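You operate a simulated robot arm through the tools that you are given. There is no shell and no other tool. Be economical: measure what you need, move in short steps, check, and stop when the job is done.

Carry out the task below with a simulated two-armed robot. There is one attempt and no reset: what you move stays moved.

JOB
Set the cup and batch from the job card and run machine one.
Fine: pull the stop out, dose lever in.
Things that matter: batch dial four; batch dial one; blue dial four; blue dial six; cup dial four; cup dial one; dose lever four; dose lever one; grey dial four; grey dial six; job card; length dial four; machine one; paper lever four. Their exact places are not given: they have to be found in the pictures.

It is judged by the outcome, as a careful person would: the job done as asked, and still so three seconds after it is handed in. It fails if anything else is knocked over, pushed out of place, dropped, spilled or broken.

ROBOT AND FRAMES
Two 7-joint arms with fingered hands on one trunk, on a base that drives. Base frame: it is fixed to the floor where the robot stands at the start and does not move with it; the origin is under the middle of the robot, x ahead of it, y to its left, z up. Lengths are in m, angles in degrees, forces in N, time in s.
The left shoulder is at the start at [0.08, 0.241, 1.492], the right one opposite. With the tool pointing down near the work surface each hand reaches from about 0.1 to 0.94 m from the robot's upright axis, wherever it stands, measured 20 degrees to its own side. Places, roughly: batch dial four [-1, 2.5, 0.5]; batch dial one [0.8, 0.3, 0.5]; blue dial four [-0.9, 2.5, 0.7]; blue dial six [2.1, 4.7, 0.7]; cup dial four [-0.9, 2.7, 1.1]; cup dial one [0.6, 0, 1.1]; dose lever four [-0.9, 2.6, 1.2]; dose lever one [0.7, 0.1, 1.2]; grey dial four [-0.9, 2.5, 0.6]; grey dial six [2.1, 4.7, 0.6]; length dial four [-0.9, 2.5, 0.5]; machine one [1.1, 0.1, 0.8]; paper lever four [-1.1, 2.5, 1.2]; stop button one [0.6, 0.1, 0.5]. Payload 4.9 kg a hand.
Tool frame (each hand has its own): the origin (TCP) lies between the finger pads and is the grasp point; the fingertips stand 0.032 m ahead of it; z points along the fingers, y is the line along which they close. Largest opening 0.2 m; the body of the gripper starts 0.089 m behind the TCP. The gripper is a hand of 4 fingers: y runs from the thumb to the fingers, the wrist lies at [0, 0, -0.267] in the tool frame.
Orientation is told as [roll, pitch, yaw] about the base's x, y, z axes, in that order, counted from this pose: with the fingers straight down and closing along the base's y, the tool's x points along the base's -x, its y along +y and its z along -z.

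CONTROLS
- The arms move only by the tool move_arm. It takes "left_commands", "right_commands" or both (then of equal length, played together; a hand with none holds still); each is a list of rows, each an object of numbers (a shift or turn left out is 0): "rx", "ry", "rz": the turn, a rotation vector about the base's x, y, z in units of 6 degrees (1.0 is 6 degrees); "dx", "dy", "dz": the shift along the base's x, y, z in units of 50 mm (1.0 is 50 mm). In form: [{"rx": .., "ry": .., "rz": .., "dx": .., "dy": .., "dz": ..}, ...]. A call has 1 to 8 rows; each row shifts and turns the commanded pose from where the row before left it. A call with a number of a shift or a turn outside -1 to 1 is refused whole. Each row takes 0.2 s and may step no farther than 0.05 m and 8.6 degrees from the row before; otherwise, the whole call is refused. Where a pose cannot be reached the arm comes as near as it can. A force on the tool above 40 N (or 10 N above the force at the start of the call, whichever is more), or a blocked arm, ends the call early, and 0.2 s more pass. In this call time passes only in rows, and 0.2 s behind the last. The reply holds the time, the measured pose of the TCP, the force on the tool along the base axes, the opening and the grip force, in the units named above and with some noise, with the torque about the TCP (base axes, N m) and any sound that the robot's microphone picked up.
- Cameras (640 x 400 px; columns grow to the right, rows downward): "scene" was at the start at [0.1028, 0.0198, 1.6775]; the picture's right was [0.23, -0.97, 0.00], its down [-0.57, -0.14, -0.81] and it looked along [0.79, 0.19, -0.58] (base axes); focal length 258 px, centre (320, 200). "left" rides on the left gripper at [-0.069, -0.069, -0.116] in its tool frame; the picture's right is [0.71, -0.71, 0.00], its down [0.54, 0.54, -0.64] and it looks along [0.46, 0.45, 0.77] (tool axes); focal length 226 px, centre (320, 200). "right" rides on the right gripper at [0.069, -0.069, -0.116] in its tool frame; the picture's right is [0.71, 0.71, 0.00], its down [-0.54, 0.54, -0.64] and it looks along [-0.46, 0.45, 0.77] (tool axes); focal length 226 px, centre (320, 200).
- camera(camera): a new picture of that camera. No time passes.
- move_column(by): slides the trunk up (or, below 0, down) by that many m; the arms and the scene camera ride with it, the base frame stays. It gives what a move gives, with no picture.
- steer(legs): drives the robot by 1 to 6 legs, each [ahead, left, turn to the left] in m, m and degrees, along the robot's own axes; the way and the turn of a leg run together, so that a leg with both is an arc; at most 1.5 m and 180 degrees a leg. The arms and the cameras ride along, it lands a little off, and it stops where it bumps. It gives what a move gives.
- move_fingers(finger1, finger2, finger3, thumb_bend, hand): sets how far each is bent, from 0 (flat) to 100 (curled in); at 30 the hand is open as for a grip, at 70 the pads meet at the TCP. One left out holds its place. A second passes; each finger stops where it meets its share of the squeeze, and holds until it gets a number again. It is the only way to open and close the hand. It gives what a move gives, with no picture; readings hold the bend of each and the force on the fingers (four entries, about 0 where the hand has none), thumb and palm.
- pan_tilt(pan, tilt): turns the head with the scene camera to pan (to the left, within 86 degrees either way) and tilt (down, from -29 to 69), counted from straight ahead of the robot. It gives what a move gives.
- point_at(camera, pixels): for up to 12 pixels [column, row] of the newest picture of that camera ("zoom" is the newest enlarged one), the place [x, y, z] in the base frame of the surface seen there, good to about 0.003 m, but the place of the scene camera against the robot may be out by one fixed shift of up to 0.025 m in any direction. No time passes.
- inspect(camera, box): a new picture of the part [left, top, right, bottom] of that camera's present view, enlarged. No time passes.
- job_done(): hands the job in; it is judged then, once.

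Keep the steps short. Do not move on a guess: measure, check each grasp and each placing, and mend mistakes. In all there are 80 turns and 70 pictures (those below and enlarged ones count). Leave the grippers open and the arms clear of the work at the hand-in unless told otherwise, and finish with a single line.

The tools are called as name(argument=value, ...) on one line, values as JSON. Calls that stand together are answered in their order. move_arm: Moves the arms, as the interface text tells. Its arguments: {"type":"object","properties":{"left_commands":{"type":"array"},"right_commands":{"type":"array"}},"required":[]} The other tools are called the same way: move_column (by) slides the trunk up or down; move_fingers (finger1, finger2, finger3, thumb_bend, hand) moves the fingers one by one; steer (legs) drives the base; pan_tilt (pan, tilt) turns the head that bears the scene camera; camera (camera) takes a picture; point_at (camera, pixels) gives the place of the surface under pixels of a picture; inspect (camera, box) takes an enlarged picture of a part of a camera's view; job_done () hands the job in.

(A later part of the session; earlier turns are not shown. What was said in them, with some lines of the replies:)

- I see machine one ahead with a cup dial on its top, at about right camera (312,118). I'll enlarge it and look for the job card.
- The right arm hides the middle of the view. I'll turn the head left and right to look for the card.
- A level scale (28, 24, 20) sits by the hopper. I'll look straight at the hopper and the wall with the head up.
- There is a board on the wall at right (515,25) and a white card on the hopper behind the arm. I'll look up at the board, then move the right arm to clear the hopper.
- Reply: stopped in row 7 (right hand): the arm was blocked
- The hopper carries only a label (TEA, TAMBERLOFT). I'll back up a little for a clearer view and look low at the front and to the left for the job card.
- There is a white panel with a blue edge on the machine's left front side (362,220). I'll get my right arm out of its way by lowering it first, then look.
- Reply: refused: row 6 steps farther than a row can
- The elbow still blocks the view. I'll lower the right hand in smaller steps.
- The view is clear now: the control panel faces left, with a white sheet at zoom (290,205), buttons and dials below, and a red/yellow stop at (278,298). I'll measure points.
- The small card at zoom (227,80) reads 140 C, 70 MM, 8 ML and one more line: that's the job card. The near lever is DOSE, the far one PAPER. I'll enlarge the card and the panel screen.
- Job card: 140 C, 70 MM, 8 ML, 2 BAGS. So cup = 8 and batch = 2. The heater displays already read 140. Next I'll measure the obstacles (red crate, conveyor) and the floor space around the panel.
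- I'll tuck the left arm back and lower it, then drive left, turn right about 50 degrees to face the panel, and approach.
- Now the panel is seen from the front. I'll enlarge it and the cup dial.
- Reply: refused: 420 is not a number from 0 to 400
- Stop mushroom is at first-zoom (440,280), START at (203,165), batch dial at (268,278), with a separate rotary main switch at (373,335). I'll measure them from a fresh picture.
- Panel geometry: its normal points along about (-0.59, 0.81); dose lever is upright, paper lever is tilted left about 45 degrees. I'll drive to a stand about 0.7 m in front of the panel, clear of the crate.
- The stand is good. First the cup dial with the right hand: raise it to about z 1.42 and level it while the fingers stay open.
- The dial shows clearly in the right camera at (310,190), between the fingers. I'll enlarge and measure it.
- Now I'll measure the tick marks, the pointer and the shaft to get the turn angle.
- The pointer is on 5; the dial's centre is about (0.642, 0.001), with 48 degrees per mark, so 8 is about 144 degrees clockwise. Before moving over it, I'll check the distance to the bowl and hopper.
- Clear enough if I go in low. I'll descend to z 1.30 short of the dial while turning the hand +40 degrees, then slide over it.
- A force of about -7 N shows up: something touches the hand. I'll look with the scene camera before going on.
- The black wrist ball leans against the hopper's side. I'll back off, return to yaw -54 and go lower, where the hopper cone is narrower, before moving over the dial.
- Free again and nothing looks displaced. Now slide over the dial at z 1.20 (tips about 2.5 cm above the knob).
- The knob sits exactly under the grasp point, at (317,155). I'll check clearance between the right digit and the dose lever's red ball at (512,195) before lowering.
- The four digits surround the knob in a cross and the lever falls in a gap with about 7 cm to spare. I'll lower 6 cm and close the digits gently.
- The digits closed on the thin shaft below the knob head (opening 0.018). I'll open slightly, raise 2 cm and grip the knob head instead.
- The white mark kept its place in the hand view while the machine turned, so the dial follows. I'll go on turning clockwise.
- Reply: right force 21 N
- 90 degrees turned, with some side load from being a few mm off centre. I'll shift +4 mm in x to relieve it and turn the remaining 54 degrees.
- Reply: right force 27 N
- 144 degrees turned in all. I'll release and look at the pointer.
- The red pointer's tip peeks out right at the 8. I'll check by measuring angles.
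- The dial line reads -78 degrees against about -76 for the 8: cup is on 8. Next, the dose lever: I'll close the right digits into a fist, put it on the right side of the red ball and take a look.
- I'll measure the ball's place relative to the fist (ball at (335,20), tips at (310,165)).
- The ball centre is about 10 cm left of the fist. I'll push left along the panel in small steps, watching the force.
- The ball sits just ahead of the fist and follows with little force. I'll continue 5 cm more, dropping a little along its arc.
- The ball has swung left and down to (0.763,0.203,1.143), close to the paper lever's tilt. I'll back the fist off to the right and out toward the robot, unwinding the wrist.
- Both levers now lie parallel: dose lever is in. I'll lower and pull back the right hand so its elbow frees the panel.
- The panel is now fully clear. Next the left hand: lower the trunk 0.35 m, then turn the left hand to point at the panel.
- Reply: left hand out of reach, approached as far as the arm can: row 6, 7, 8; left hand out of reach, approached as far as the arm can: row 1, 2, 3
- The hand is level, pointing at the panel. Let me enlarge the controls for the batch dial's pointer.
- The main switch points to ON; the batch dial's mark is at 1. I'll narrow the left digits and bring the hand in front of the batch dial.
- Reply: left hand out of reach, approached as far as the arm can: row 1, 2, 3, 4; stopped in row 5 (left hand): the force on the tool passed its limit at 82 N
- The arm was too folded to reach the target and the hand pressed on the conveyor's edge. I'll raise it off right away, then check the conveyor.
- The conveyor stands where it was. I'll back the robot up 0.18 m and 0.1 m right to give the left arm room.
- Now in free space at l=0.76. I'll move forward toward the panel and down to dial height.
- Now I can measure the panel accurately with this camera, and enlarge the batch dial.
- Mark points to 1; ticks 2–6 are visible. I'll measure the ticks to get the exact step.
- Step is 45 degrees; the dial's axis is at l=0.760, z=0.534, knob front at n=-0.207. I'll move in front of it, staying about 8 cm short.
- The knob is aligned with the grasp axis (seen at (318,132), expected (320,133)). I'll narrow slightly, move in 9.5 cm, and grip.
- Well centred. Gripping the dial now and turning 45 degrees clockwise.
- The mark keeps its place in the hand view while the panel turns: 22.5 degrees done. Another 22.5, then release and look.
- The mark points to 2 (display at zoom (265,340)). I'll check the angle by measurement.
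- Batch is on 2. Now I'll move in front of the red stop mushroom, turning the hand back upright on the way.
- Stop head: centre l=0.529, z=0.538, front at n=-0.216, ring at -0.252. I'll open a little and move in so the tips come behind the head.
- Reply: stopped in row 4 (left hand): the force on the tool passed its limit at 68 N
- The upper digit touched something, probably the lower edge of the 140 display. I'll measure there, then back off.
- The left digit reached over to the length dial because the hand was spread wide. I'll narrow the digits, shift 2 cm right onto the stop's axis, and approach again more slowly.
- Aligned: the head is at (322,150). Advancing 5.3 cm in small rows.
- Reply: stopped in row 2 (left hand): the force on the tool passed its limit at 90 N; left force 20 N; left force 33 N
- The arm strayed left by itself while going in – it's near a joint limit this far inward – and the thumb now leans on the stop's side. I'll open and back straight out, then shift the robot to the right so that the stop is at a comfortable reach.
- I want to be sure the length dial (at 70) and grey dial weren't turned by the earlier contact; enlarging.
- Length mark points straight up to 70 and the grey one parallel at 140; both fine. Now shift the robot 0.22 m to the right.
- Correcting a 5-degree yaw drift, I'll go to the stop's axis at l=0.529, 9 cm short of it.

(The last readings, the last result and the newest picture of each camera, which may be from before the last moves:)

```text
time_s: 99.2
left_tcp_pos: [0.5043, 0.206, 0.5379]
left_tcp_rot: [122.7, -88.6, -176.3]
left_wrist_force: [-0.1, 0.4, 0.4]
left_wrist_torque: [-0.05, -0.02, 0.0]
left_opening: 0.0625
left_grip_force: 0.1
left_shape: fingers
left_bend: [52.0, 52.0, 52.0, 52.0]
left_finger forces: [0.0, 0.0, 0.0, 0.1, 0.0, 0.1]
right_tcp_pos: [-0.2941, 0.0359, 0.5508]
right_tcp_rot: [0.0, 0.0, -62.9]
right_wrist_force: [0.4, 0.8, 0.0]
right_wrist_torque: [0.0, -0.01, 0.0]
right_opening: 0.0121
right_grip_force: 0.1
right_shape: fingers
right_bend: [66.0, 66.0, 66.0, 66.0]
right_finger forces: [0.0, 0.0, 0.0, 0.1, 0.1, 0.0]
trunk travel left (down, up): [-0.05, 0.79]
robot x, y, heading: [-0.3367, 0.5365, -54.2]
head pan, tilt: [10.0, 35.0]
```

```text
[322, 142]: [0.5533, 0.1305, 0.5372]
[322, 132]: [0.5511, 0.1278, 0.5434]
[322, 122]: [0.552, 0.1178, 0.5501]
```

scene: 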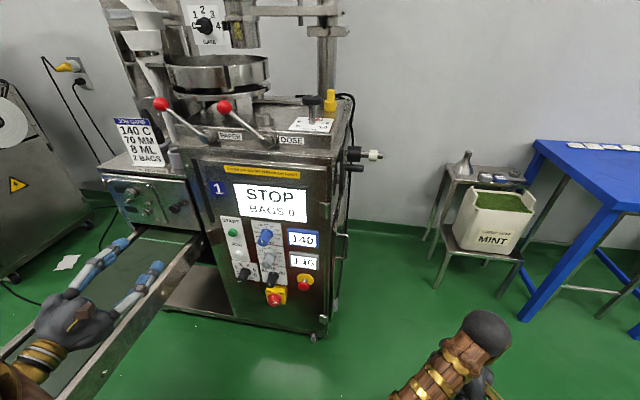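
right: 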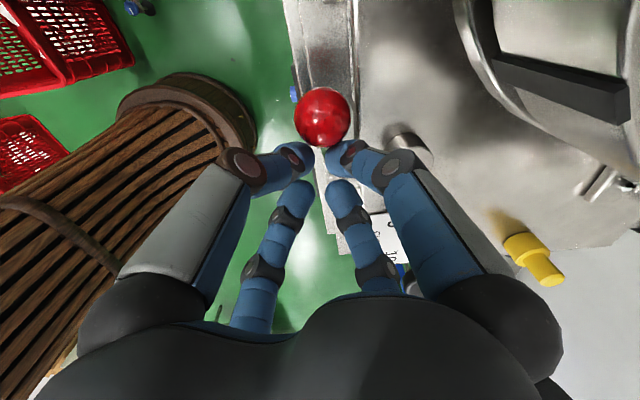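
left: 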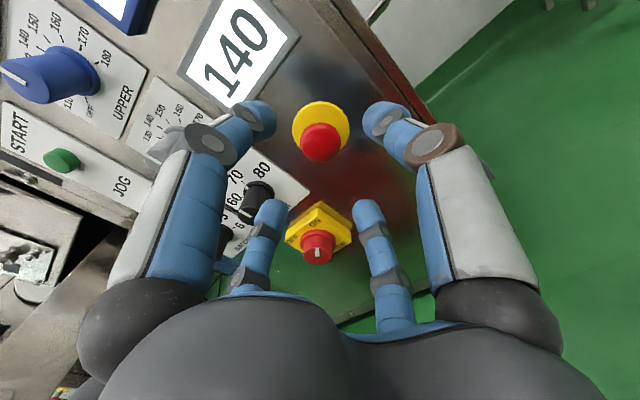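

Aligned on the stop (head at (320,140)). Advancing 8 cm in four small rows.

move_arm(left_commands=[{"dx": 0.22, "dy": -0.33}, {"dx": 0.22, "dy": -0.33}, {"dx": 0.22, "dy": -0.33}, {"dx": 0.22, "dy": -0.32}])

```text
time_s: 100.2
left_tcp_pos: [0.5478, 0.1407, 0.5377]
left_tcp_rot: [123.6, -88.7, -177.2]
left_wrist_force: [-0.9, 0.4, 0.1]
left_wrist_torque: [-0.01, -0.01, 0.02]
left_opening: 0.0622
left_grip_force: 0.1
left_shape: fingers
left_bend: [52.0, 52.0, 52.0, 52.0]
left_finger forces: [0.0, 0.0, 0.1, 0.0, 0.0, 0.1]
right_tcp_pos: [-0.2934, 0.0357, 0.5507]
right_tcp_rot: [0.0, 0.0, -62.9]
right_wrist_force: [-0.1, 0.2, 0.0]
right_wrist_torque: [-0.02, 0.01, 0.0]
right_opening: 0.0123
right_grip_force: 0.1
right_shape: fingers
right_bend: [66.0, 66.0, 66.0, 66.0]
right_finger forces: [0.0, 0.0, 0.0, 0.0, 0.0, 0.0]
trunk travel left (down, up): [-0.05, 0.79]
robot x, y, heading: [-0.3398, 0.537, -54.3]
head pan, tilt: [10.0, 35.0]
```

No contact this time and right on target. Closing behind the head.

move_fingers(hand="left", finger1=68, finger2=68, finger3=68, thumb_bend=68)

camera(camera="left")

```text
time_s: 101.2
left_tcp_pos: [0.5487, 0.1397, 0.5382]
left_tcp_rot: [123.9, -88.5, -177.5]
left_wrist_force: [4.5, -0.8, -1.4]
left_wrist_torque: [0.0, 0.0, 0.1]
left_opening: 0.0158
left_grip_force: 10.7
left_shape: fingers
left_bend: [65.0, 62.0, 64.0, 66.0]
left_finger forces: [3.9, 7.0, 6.0, 0.0, 4.9, 0.0]
right_tcp_pos: [-0.2933, 0.0352, 0.551]
right_tcp_rot: [0.0, 0.0, -62.9]
right_wrist_force: [0.4, -0.6, -0.3]
right_wrist_torque: [-0.03, 0.02, 0.03]
right_opening: 0.012
right_grip_force: 0.1
right_shape: fingers
right_bend: [66.0, 66.0, 66.0, 66.0]
right_finger forces: [0.1, 0.0, 0.0, 0.0, 0.0, 0.1]
trunk travel left (down, up): [-0.05, 0.79]
robot x, y, heading: [-0.341, 0.5379, -54.1]
head pan, tilt: [10.0, 35.0]
```

```text
6 pictures are left
```

left: 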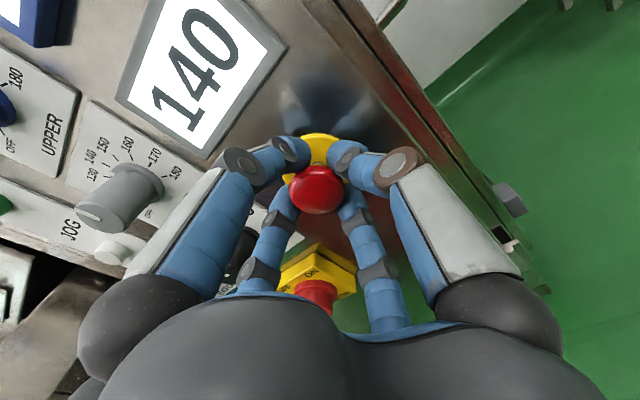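

The digits hold the neck behind the red head. Pulling outward in 5–10 mm steps.

move_arm(left_commands=[{"dx": -0.117, "dy": 0.162}, {"dx": -0.117, "dy": 0.162}])

```text
time_s: 101.8
left_tcp_pos: [0.535, 0.1545, 0.5387]
left_tcp_rot: [122.4, -88.5, -176.1]
left_wrist_force: [10.4, -12.1, -0.6]
left_wrist_torque: [-0.01, -0.06, -0.1]
left_opening: 0.0144
left_grip_force: 10.9
left_shape: fingers
left_bend: [65.0, 62.0, 64.0, 66.0]
left_finger forces: [3.4, 7.5, 6.1, 0.1, 3.9, 0.0]
right_tcp_pos: [-0.294, 0.0354, 0.5497]
right_tcp_rot: [0.1, 0.1, -63.0]
right_wrist_force: [-1.1, -0.2, 0.5]
right_wrist_torque: [-0.04, 0.0, 0.02]
right_opening: 0.0123
right_grip_force: 0.1
right_shape: fingers
right_bend: [66.0, 66.0, 66.0, 66.0]
right_finger forces: [0.0, 0.0, 0.0, 0.1, 0.1, 0.1]
trunk travel left (down, up): [-0.05, 0.79]
robot x, y, heading: [-0.3364, 0.5368, -54.3]
head pan, tilt: [10.0, 35.0]
```

It resists with 16 N after 2 cm. I'll pull a bit farther.

move_arm(left_commands=[{"dx": -0.09, "dy": 0.125}, {"dx": -0.09, "dy": 0.125}, {"dx": -0.09, "dy": 0.125}])

camera(camera="left")

point_at(camera="left", pixels=[[317, 190], [317, 165], [317, 140], [320, 120]])

```text
time_s: 102.6
left_tcp_pos: [0.5223, 0.1754, 0.5383]
left_tcp_rot: [124.2, -88.5, -177.8]
left_wrist_force: [0.1, 1.0, -0.7]
left_wrist_torque: [-0.01, 0.01, 0.01]
left_opening: 0.0058
left_grip_force: 0.1
left_shape: fingers
left_bend: [68.0, 67.0, 68.0, 68.0]
left_finger forces: [0.0, 0.1, 0.0, 0.1, 0.1, 0.1]
right_tcp_pos: [-0.2941, 0.0359, 0.5506]
right_tcp_rot: [0.1, -0.1, -62.9]
right_wrist_force: [-0.8, -0.4, 0.2]
right_wrist_torque: [-0.03, 0.0, -0.05]
right_opening: 0.0122
right_grip_force: 0.1
right_shape: fingers
right_bend: [66.0, 66.0, 66.0, 66.0]
right_finger forces: [0.0, 0.1, 0.0, 0.1, 0.0, 0.0]
trunk travel left (down, up): [-0.05, 0.79]
robot x, y, heading: [-0.3378, 0.5361, -54.2]
head pan, tilt: [10.0, 35.0]
```

```text
5 pictures are left
```

left: 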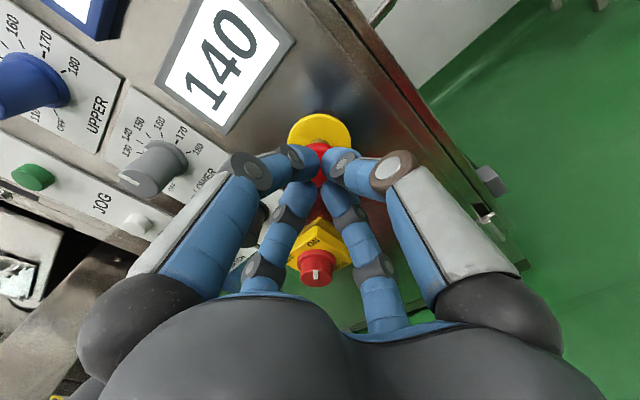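

```text
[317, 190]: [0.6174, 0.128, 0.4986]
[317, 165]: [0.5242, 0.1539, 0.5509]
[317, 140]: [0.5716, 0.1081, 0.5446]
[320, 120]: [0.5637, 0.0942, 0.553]
```

The grip slipped off at the end; I'll back off, open and measure whether the head came out (before: front at n=-0.2185).

move_arm(left_commands=[{"dx": -0.35, "dy": 0.49}, {"dx": -0.35, "dy": 0.49}])

move_fingers(hand="left", finger1=52, finger2=52, finger3=52, thumb_bend=52)

camera(camera="left")

point_at(camera="left", pixels=[[322, 118], [322, 125], [322, 132], [322, 138], [315, 125], [330, 125], [322, 145], [310, 135]])

```text
time_s: 103.2
left_tcp_pos: [0.4882, 0.2229, 0.5379]
left_tcp_rot: [124.8, -88.5, -178.4]
left_wrist_force: [-0.5, 0.7, 0.1]
left_wrist_torque: [0.01, 0.0, 0.0]
left_opening: 0.006
left_grip_force: 0.0
left_shape: fingers
left_bend: [68.0, 67.0, 68.0, 68.0]
left_finger forces: [0.0, 0.0, 0.0, 0.1, 0.0, 0.0]
right_tcp_pos: [-0.2942, 0.0358, 0.551]
right_tcp_rot: [0.0, -0.1, -62.9]
right_wrist_force: [-0.1, -0.4, 0.3]
right_wrist_torque: [0.0, -0.01, 0.03]
right_opening: 0.0123
right_grip_force: 0.0
right_shape: fingers
right_bend: [66.0, 66.0, 66.0, 66.0]
right_finger forces: [0.0, 0.0, 0.0, 0.1, 0.1, 0.1]
trunk travel left (down, up): [-0.05, 0.79]
robot x, y, heading: [-0.3355, 0.5375, -54.5]
head pan, tilt: [10.0, 35.0]
```

```text
time_s: 104.2
left_tcp_pos: [0.4874, 0.2231, 0.5387]
left_tcp_rot: [123.9, -88.4, -177.6]
left_wrist_force: [0.0, 0.0, -0.4]
left_wrist_torque: [-0.04, 0.0, 0.01]
left_opening: 0.0614
left_grip_force: 0.0
left_shape: fingers
left_bend: [52.0, 52.0, 52.0, 52.0]
left_finger forces: [0.1, 0.1, 0.0, 0.0, 0.1, 0.0]
right_tcp_pos: [-0.2941, 0.0356, 0.5513]
right_tcp_rot: [0.0, 0.0, -63.0]
right_wrist_force: [-0.2, 0.5, -0.5]
right_wrist_torque: [-0.03, -0.01, 0.02]
right_opening: 0.0124
right_grip_force: 0.0
right_shape: fingers
right_bend: [66.0, 66.0, 66.0, 66.0]
right_finger forces: [0.0, 0.0, 0.0, 0.0, 0.0, 0.0]
trunk travel left (down, up): [-0.05, 0.79]
robot x, y, heading: [-0.3362, 0.5342, -54.3]
head pan, tilt: [10.0, 35.0]
```

```text
4 pictures are left
```

left: 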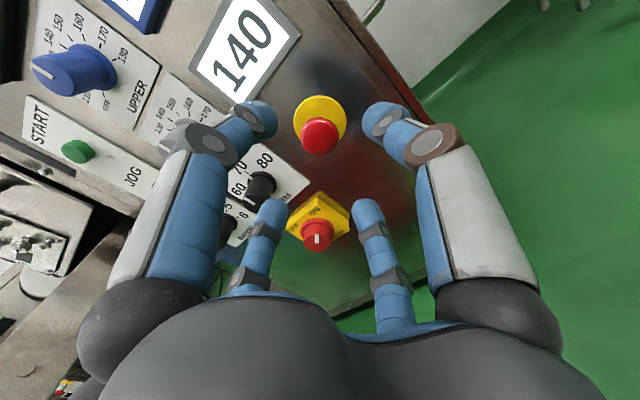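

```text
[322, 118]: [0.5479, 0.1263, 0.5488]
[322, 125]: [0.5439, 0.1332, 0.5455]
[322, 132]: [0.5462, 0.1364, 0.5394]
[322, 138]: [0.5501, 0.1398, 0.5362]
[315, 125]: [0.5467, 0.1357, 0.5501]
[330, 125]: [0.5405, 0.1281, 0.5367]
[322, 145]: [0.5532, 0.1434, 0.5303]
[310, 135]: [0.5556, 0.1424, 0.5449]
```

The head's front moved out from n=-0.2185 to about -0.209: the stop is pulled out. Now START: I'll back off, raise the hand to START's height (z 0.733), close it into a fist and drive back left 0.22 m.

move_arm(left_commands=[{"dx": -0.5, "dy": 0.69}, {"dx": -0.5, "dy": 0.69}, {"dz": 0.8}, {"dz": 0.8}, {"dz": 0.8}, {"dz": 0.8}, {"dz": 0.7}])

steer(legs=[[0, 0.22, 0]])

move_fingers(hand="left", finger1=69, finger2=69, finger3=69, thumb_bend=69)

```text
time_s: 105.8
left_tcp_pos: [0.438, 0.2917, 0.7325]
left_tcp_rot: [123.8, -88.5, -177.5]
left_wrist_force: [-0.3, 0.0, 1.2]
left_wrist_torque: [-0.01, -0.02, 0.01]
left_opening: 0.0616
left_grip_force: 0.1
left_shape: fingers
left_bend: [52.0, 52.0, 52.0, 52.0]
left_finger forces: [0.0, 0.0, 0.0, 0.1, 0.0, 0.0]
right_tcp_pos: [-0.294, 0.0352, 0.5492]
right_tcp_rot: [-0.1, 0.1, -62.9]
right_wrist_force: [0.3, -0.4, -0.5]
right_wrist_torque: [-0.02, 0.0, 0.02]
right_opening: 0.0122
right_grip_force: 0.1
right_shape: fingers
right_bend: [66.0, 66.0, 66.0, 66.0]
right_finger forces: [0.0, 0.1, 0.1, 0.0, 0.1, 0.1]
trunk travel left (down, up): [-0.05, 0.79]
robot x, y, heading: [-0.3387, 0.5354, -54.3]
head pan, tilt: [10.0, 35.0]
```

```text
time_s: 107.5
left_tcp_pos: [0.616, 0.4164, 0.731]
left_tcp_rot: [125.1, -88.6, -179.1]
left_wrist_force: [0.9, 0.3, -0.6]
left_wrist_torque: [-0.06, -0.01, -0.07]
left_opening: 0.0614
left_grip_force: 0.0
left_shape: fingers
left_bend: [52.0, 52.0, 52.0, 52.0]
left_finger forces: [0.0, 0.0, 0.0, 0.0, 0.0, 0.0]
right_tcp_pos: [-0.1171, 0.1623, 0.5508]
right_tcp_rot: [-0.1, 0.0, -63.2]
right_wrist_force: [0.4, 0.5, 0.2]
right_wrist_torque: [-0.01, 0.03, 0.03]
right_opening: 0.0121
right_grip_force: 0.0
right_shape: fingers
right_bend: [66.0, 66.0, 66.0, 66.0]
right_finger forces: [0.1, 0.1, 0.0, 0.1, 0.0, 0.1]
trunk travel left (down, up): [-0.05, 0.79]
robot x, y, heading: [-0.1602, 0.6636, -54.6]
head pan, tilt: [10.0, 35.0]
```

```text
time_s: 108.5
left_tcp_pos: [0.6152, 0.4164, 0.7326]
left_tcp_rot: [123.9, -88.4, -177.8]
left_wrist_force: [-0.2, -0.9, 0.8]
left_wrist_torque: [-0.03, -0.04, -0.03]
left_opening: 0.0033
left_grip_force: 0.0
left_shape: fingers
left_bend: [68.0, 69.0, 68.0, 69.0]
left_finger forces: [0.0, 0.0, 0.0, 0.0, 0.1, 0.0]
right_tcp_pos: [-0.1185, 0.1629, 0.5506]
right_tcp_rot: [0.0, 0.0, -63.1]
right_wrist_force: [0.1, 0.2, -0.3]
right_wrist_torque: [0.01, 0.01, 0.02]
right_opening: 0.012
right_grip_force: 0.0
right_shape: fingers
right_bend: [66.0, 66.0, 66.0, 66.0]
right_finger forces: [0.0, 0.0, 0.0, 0.0, 0.0, 0.1]
trunk travel left (down, up): [-0.05, 0.79]
robot x, y, heading: [-0.1592, 0.6654, -54.5]
head pan, tilt: [10.0, 35.0]
```

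Now to 5 cm in front of START (l=0.7725, n=-0.16) and check with a picture.

move_arm(left_commands=[{"dx": 0.524, "dy": -0.467}, {"dx": 0.524, "dy": -0.467}, {"dx": 0.524, "dy": -0.467}, {"dx": 0.524, "dy": -0.467}])

camera(camera="left")

point_at(camera="left", pixels=[[320, 130], [320, 138], [320, 145], [312, 140], [328, 135], [320, 120]])

```text
time_s: 109.5
left_tcp_pos: [0.7215, 0.321, 0.7308]
left_tcp_rot: [122.6, -88.5, -176.3]
left_wrist_force: [-0.1, -0.2, -0.4]
left_wrist_torque: [-0.06, -0.01, -0.01]
left_opening: 0.0034
left_grip_force: 0.0
left_shape: fingers
left_bend: [69.0, 69.0, 69.0, 69.0]
left_finger forces: [0.0, 0.0, 0.0, 0.0, 0.0, 0.0]
right_tcp_pos: [-0.1176, 0.1624, 0.5498]
right_tcp_rot: [0.0, 0.0, -63.1]
right_wrist_force: [0.3, 1.3, 0.2]
right_wrist_torque: [0.01, 0.02, 0.0]
right_opening: 0.0123
right_grip_force: 0.0
right_shape: fingers
right_bend: [66.0, 66.0, 66.0, 66.0]
right_finger forces: [0.0, 0.0, 0.0, 0.1, 0.1, 0.0]
trunk travel left (down, up): [-0.05, 0.79]
robot x, y, heading: [-0.1578, 0.6647, -54.8]
head pan, tilt: [10.0, 35.0]
```

```text
3 pictures are left
```

left: 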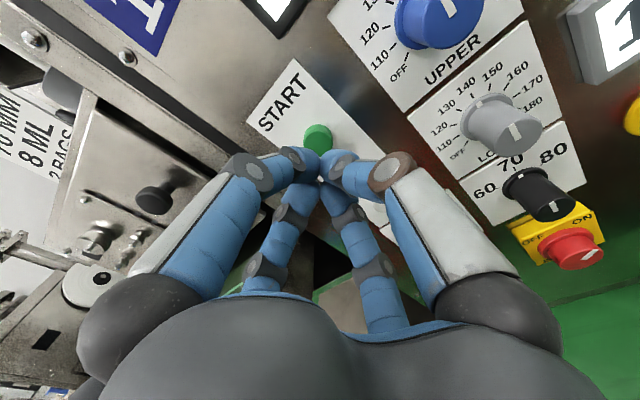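

```text
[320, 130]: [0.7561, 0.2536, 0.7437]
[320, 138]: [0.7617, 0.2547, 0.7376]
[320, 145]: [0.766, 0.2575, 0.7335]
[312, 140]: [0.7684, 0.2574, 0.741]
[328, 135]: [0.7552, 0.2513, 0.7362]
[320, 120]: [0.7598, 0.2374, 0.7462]
```

START is dead ahead (visible at (318,138)). Small correction, then advance 4.5 cm and press gently.

move_arm(left_commands=[{"dx": 0.11, "dy": -0.29, "dz": 0.09}, {"dx": 0.176, "dy": -0.243}, {"dx": 0.176, "dy": -0.243}, {"dx": 0.059, "dy": -0.081}, {"dx": 0.059, "dy": -0.081}])

```text
time_s: 110.7
left_tcp_pos: [0.7483, 0.2773, 0.7363]
left_tcp_rot: [124.8, -88.4, -178.5]
left_wrist_force: [-10.7, 14.1, -2.0]
left_wrist_torque: [0.15, 0.12, 0.01]
left_opening: 0.0033
left_grip_force: 11.6
left_shape: fingers
left_bend: [68.0, 69.0, 69.0, 69.0]
left_finger forces: [0.1, 8.2, 15.1, 0.0, 0.0, 0.0]
right_tcp_pos: [-0.1168, 0.164, 0.5509]
right_tcp_rot: [0.0, 0.0, -63.0]
right_wrist_force: [0.9, -0.1, 0.1]
right_wrist_torque: [0.03, 0.02, 0.0]
right_opening: 0.0123
right_grip_force: 0.1
right_shape: fingers
right_bend: [66.0, 66.0, 66.0, 66.0]
right_finger forces: [0.1, 0.0, 0.0, 0.0, 0.1, 0.0]
trunk travel left (down, up): [-0.05, 0.79]
robot x, y, heading: [-0.1619, 0.6669, -54.4]
head pan, tilt: [10.0, 35.0]
heard: click
```

A click, with 18 N on the fingertips: START pressed. Backing off and looking at the screen.

move_arm(left_commands=[{"dx": -0.35, "dy": 0.49}, {"dx": -0.5, "dy": 0.69}, {"dx": -0.5, "dy": 0.69}, {"dx": -0.5, "dy": 0.69}, {"dx": -0.5, "dy": 0.69}, {"dx": -0.5, "dy": 0.69}])

inspect(camera="scene", box=[140, 80, 380, 300])

```text
time_s: 112.1
left_tcp_pos: [0.6057, 0.4709, 0.7381]
left_tcp_rot: [125.6, -88.5, -179.5]
left_wrist_force: [0.0, 0.2, -0.1]
left_wrist_torque: [0.02, 0.0, 0.0]
left_opening: 0.0033
left_grip_force: 0.1
left_shape: fingers
left_bend: [68.0, 69.0, 69.0, 69.0]
left_finger forces: [0.0, 0.0, 0.0, 0.0, 0.0, 0.0]
right_tcp_pos: [-0.1181, 0.1621, 0.5512]
right_tcp_rot: [0.0, 0.0, -63.2]
right_wrist_force: [0.2, 0.1, 0.1]
right_wrist_torque: [0.04, -0.01, 0.03]
right_opening: 0.0124
right_grip_force: 0.1
right_shape: fingers
right_bend: [66.0, 66.0, 66.0, 66.0]
right_finger forces: [0.0, 0.0, 0.0, 0.1, 0.0, 0.1]
trunk travel left (down, up): [-0.05, 0.79]
robot x, y, heading: [-0.1602, 0.6652, -54.7]
head pan, tilt: [10.0, 35.0]
```

```text
1.82 times, centred on (260, 190) of scene
```

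zoom: 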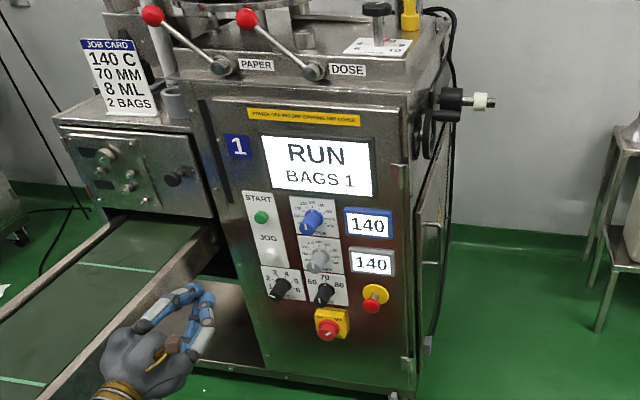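

The screen shows RUN, BAGS 1. I'll open both hands while it runs, back the left hand off and check again.

move_fingers(hand="left", finger1=30, finger2=30, finger3=30, thumb_bend=30)

move_fingers(hand="right", finger1=30, finger2=30, finger3=30, thumb_bend=30)

steer(legs=[[-0.1, -0.2, 0]])

inspect(camera="scene", box=[170, 80, 410, 300])

```text
time_s: 113.1
left_tcp_pos: [0.6061, 0.4709, 0.7367]
left_tcp_rot: [124.0, -88.5, -177.7]
left_wrist_force: [-0.6, 0.7, 0.2]
left_wrist_torque: [-0.02, 0.0, 0.04]
left_opening: 0.1395
left_grip_force: 0.0
left_shape: fingers
left_bend: [30.0, 30.0, 30.0, 30.0]
left_finger forces: [0.0, 0.0, 0.1, 0.0, 0.0, 0.1]
right_tcp_pos: [-0.1172, 0.1632, 0.5513]
right_tcp_rot: [0.0, 0.0, -63.1]
right_wrist_force: [0.4, 0.6, -0.8]
right_wrist_torque: [-0.01, -0.02, 0.01]
right_opening: 0.0124
right_grip_force: 0.1
right_shape: fingers
right_bend: [66.0, 66.0, 66.0, 66.0]
right_finger forces: [0.0, 0.1, 0.0, 0.0, 0.0, 0.1]
trunk travel left (down, up): [-0.05, 0.79]
robot x, y, heading: [-0.1612, 0.6678, -54.6]
head pan, tilt: [10.0, 35.0]
```

```text
time_s: 114.1
left_tcp_pos: [0.6063, 0.4709, 0.7364]
left_tcp_rot: [124.0, -88.5, -177.8]
left_wrist_force: [-0.2, 0.3, 0.5]
left_wrist_torque: [0.0, 0.01, -0.02]
left_opening: 0.1397
left_grip_force: 0.1
left_shape: fingers
left_bend: [30.0, 30.0, 30.0, 30.0]
left_finger forces: [0.0, 0.1, 0.1, 0.1, 0.0, 0.0]
right_tcp_pos: [-0.1177, 0.1622, 0.5507]
right_tcp_rot: [0.0, -0.1, -63.2]
right_wrist_force: [0.0, 0.3, 0.4]
right_wrist_torque: [-0.03, -0.01, 0.0]
right_opening: 0.1399
right_grip_force: 0.1
right_shape: fingers
right_bend: [30.0, 30.0, 30.0, 30.0]
right_finger forces: [0.0, 0.1, 0.0, 0.0, 0.0, 0.0]
trunk travel left (down, up): [-0.05, 0.79]
robot x, y, heading: [-0.1583, 0.6663, -54.9]
head pan, tilt: [10.0, 35.0]
```

```text
time_s: 115.8
left_tcp_pos: [0.383, 0.4372, 0.7377]
left_tcp_rot: [124.0, -88.6, -177.9]
left_wrist_force: [0.4, 0.3, 0.2]
left_wrist_torque: [0.01, 0.0, -0.02]
left_opening: 0.1399
left_grip_force: 0.0
left_shape: fingers
left_bend: [30.0, 30.0, 30.0, 30.0]
left_finger forces: [0.0, 0.0, 0.0, 0.0, 0.0, 0.0]
right_tcp_pos: [-0.3432, 0.1285, 0.55]
right_tcp_rot: [0.1, 0.1, -63.2]
right_wrist_force: [-0.3, 0.4, -0.4]
right_wrist_torque: [0.01, 0.02, -0.01]
right_opening: 0.1397
right_grip_force: 0.1
right_shape: fingers
right_bend: [30.0, 30.0, 30.0, 30.0]
right_finger forces: [0.0, 0.0, 0.0, 0.0, 0.0, 0.0]
trunk travel left (down, up): [-0.05, 0.79]
robot x, y, heading: [-0.3802, 0.6304, -54.4]
head pan, tilt: [10.0, 35.0]
```

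```text
1.82 times, centred on (290, 190) of scene
```

zoom: 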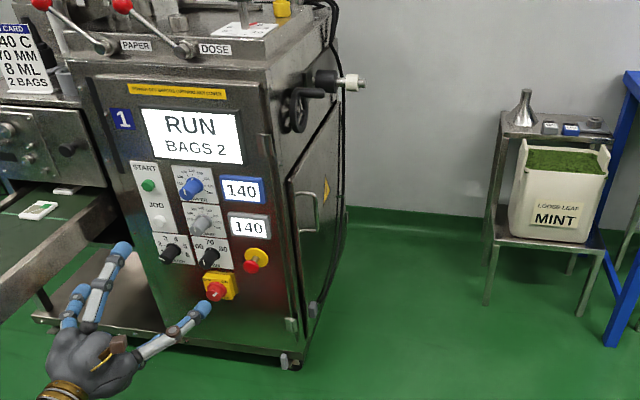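

Two bags made and on the conveyor. I'll let a few seconds pass and check with the last picture that it stops at 2.

pan_tilt(pan=40, tilt=35)

pan_tilt(pan=10, tilt=20)

pan_tilt(pan=20, tilt=35)

inspect(camera="scene", box=[180, 80, 440, 310])

```text
time_s: 116.8
left_tcp_pos: [0.3838, 0.4374, 0.7375]
left_tcp_rot: [124.0, -88.4, -178.0]
left_wrist_force: [-0.1, 0.3, -0.7]
left_wrist_torque: [0.03, 0.02, -0.01]
left_opening: 0.1398
left_grip_force: 0.1
left_shape: fingers
left_bend: [30.0, 30.0, 30.0, 30.0]
left_finger forces: [0.0, 0.0, 0.1, 0.1, 0.1, 0.0]
right_tcp_pos: [-0.3405, 0.1292, 0.5501]
right_tcp_rot: [0.0, 0.0, -63.2]
right_wrist_force: [-0.2, 1.0, -0.1]
right_wrist_torque: [0.01, 0.01, -0.03]
right_opening: 0.1399
right_grip_force: 0.1
right_shape: fingers
right_bend: [30.0, 30.0, 30.0, 30.0]
right_finger forces: [0.1, 0.1, 0.0, 0.1, 0.1, 0.1]
trunk travel left (down, up): [-0.05, 0.79]
robot x, y, heading: [-0.3811, 0.631, -54.3]
head pan, tilt: [40.0, 35.0]
```

```text
time_s: 117.7
left_tcp_pos: [0.3837, 0.437, 0.7373]
left_tcp_rot: [124.2, -88.5, -178.2]
left_wrist_force: [-0.4, 1.1, -0.7]
left_wrist_torque: [-0.03, -0.01, 0.0]
left_opening: 0.1396
left_grip_force: 0.1
left_shape: fingers
left_bend: [30.0, 30.0, 30.0, 30.0]
left_finger forces: [0.1, 0.0, 0.1, 0.1, 0.0, 0.0]
right_tcp_pos: [-0.3416, 0.1298, 0.5512]
right_tcp_rot: [0.0, 0.1, -63.2]
right_wrist_force: [0.2, 0.3, 0.0]
right_wrist_torque: [-0.03, 0.0, 0.0]
right_opening: 0.1399
right_grip_force: 0.2
right_shape: fingers
right_bend: [30.0, 30.0, 30.0, 30.0]
right_finger forces: [0.1, 0.1, 0.0, 0.1, 0.0, 0.0]
trunk travel left (down, up): [-0.05, 0.79]
robot x, y, heading: [-0.3783, 0.6305, -54.7]
head pan, tilt: [10.0, 20.0]
```

```text
time_s: 118.5
left_tcp_pos: [0.3822, 0.438, 0.7368]
left_tcp_rot: [124.0, -88.5, -178.1]
left_wrist_force: [0.2, 0.0, -0.1]
left_wrist_torque: [0.02, -0.02, -0.01]
left_opening: 0.1397
left_grip_force: 0.1
left_shape: fingers
left_bend: [30.0, 30.0, 30.0, 30.0]
left_finger forces: [0.1, 0.0, 0.0, 0.0, 0.1, 0.1]
right_tcp_pos: [-0.3432, 0.1296, 0.5512]
right_tcp_rot: [0.1, 0.0, -63.2]
right_wrist_force: [0.7, 0.3, 0.3]
right_wrist_torque: [0.01, -0.02, -0.02]
right_opening: 0.1399
right_grip_force: 0.3
right_shape: fingers
right_bend: [30.0, 30.0, 30.0, 30.0]
right_finger forces: [0.0, 0.0, 0.0, 0.0, 0.0, 0.1]
trunk travel left (down, up): [-0.05, 0.79]
robot x, y, heading: [-0.3825, 0.6341, -54.5]
head pan, tilt: [20.0, 35.0]
```

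```text
1.74 times, centred on (310, 195) of scene
```

zoom: 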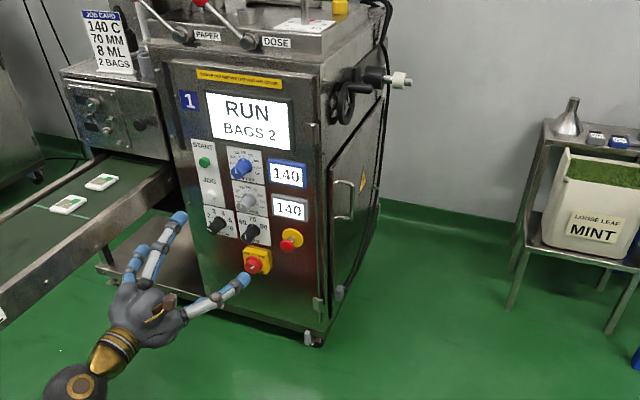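

The count stays at 2, with two bags on the belt, levers in and stop out. Both hands are open and clear, so I'm handing in.

job_done()

```text
The job is handed in.
```

Machine one is set to cup 8 ml and batch 2 bags, with the dose lever in and the stop pulled out; it ran and made 2 bags, and its screen still read RUN, BAGS 2 at hand-in.
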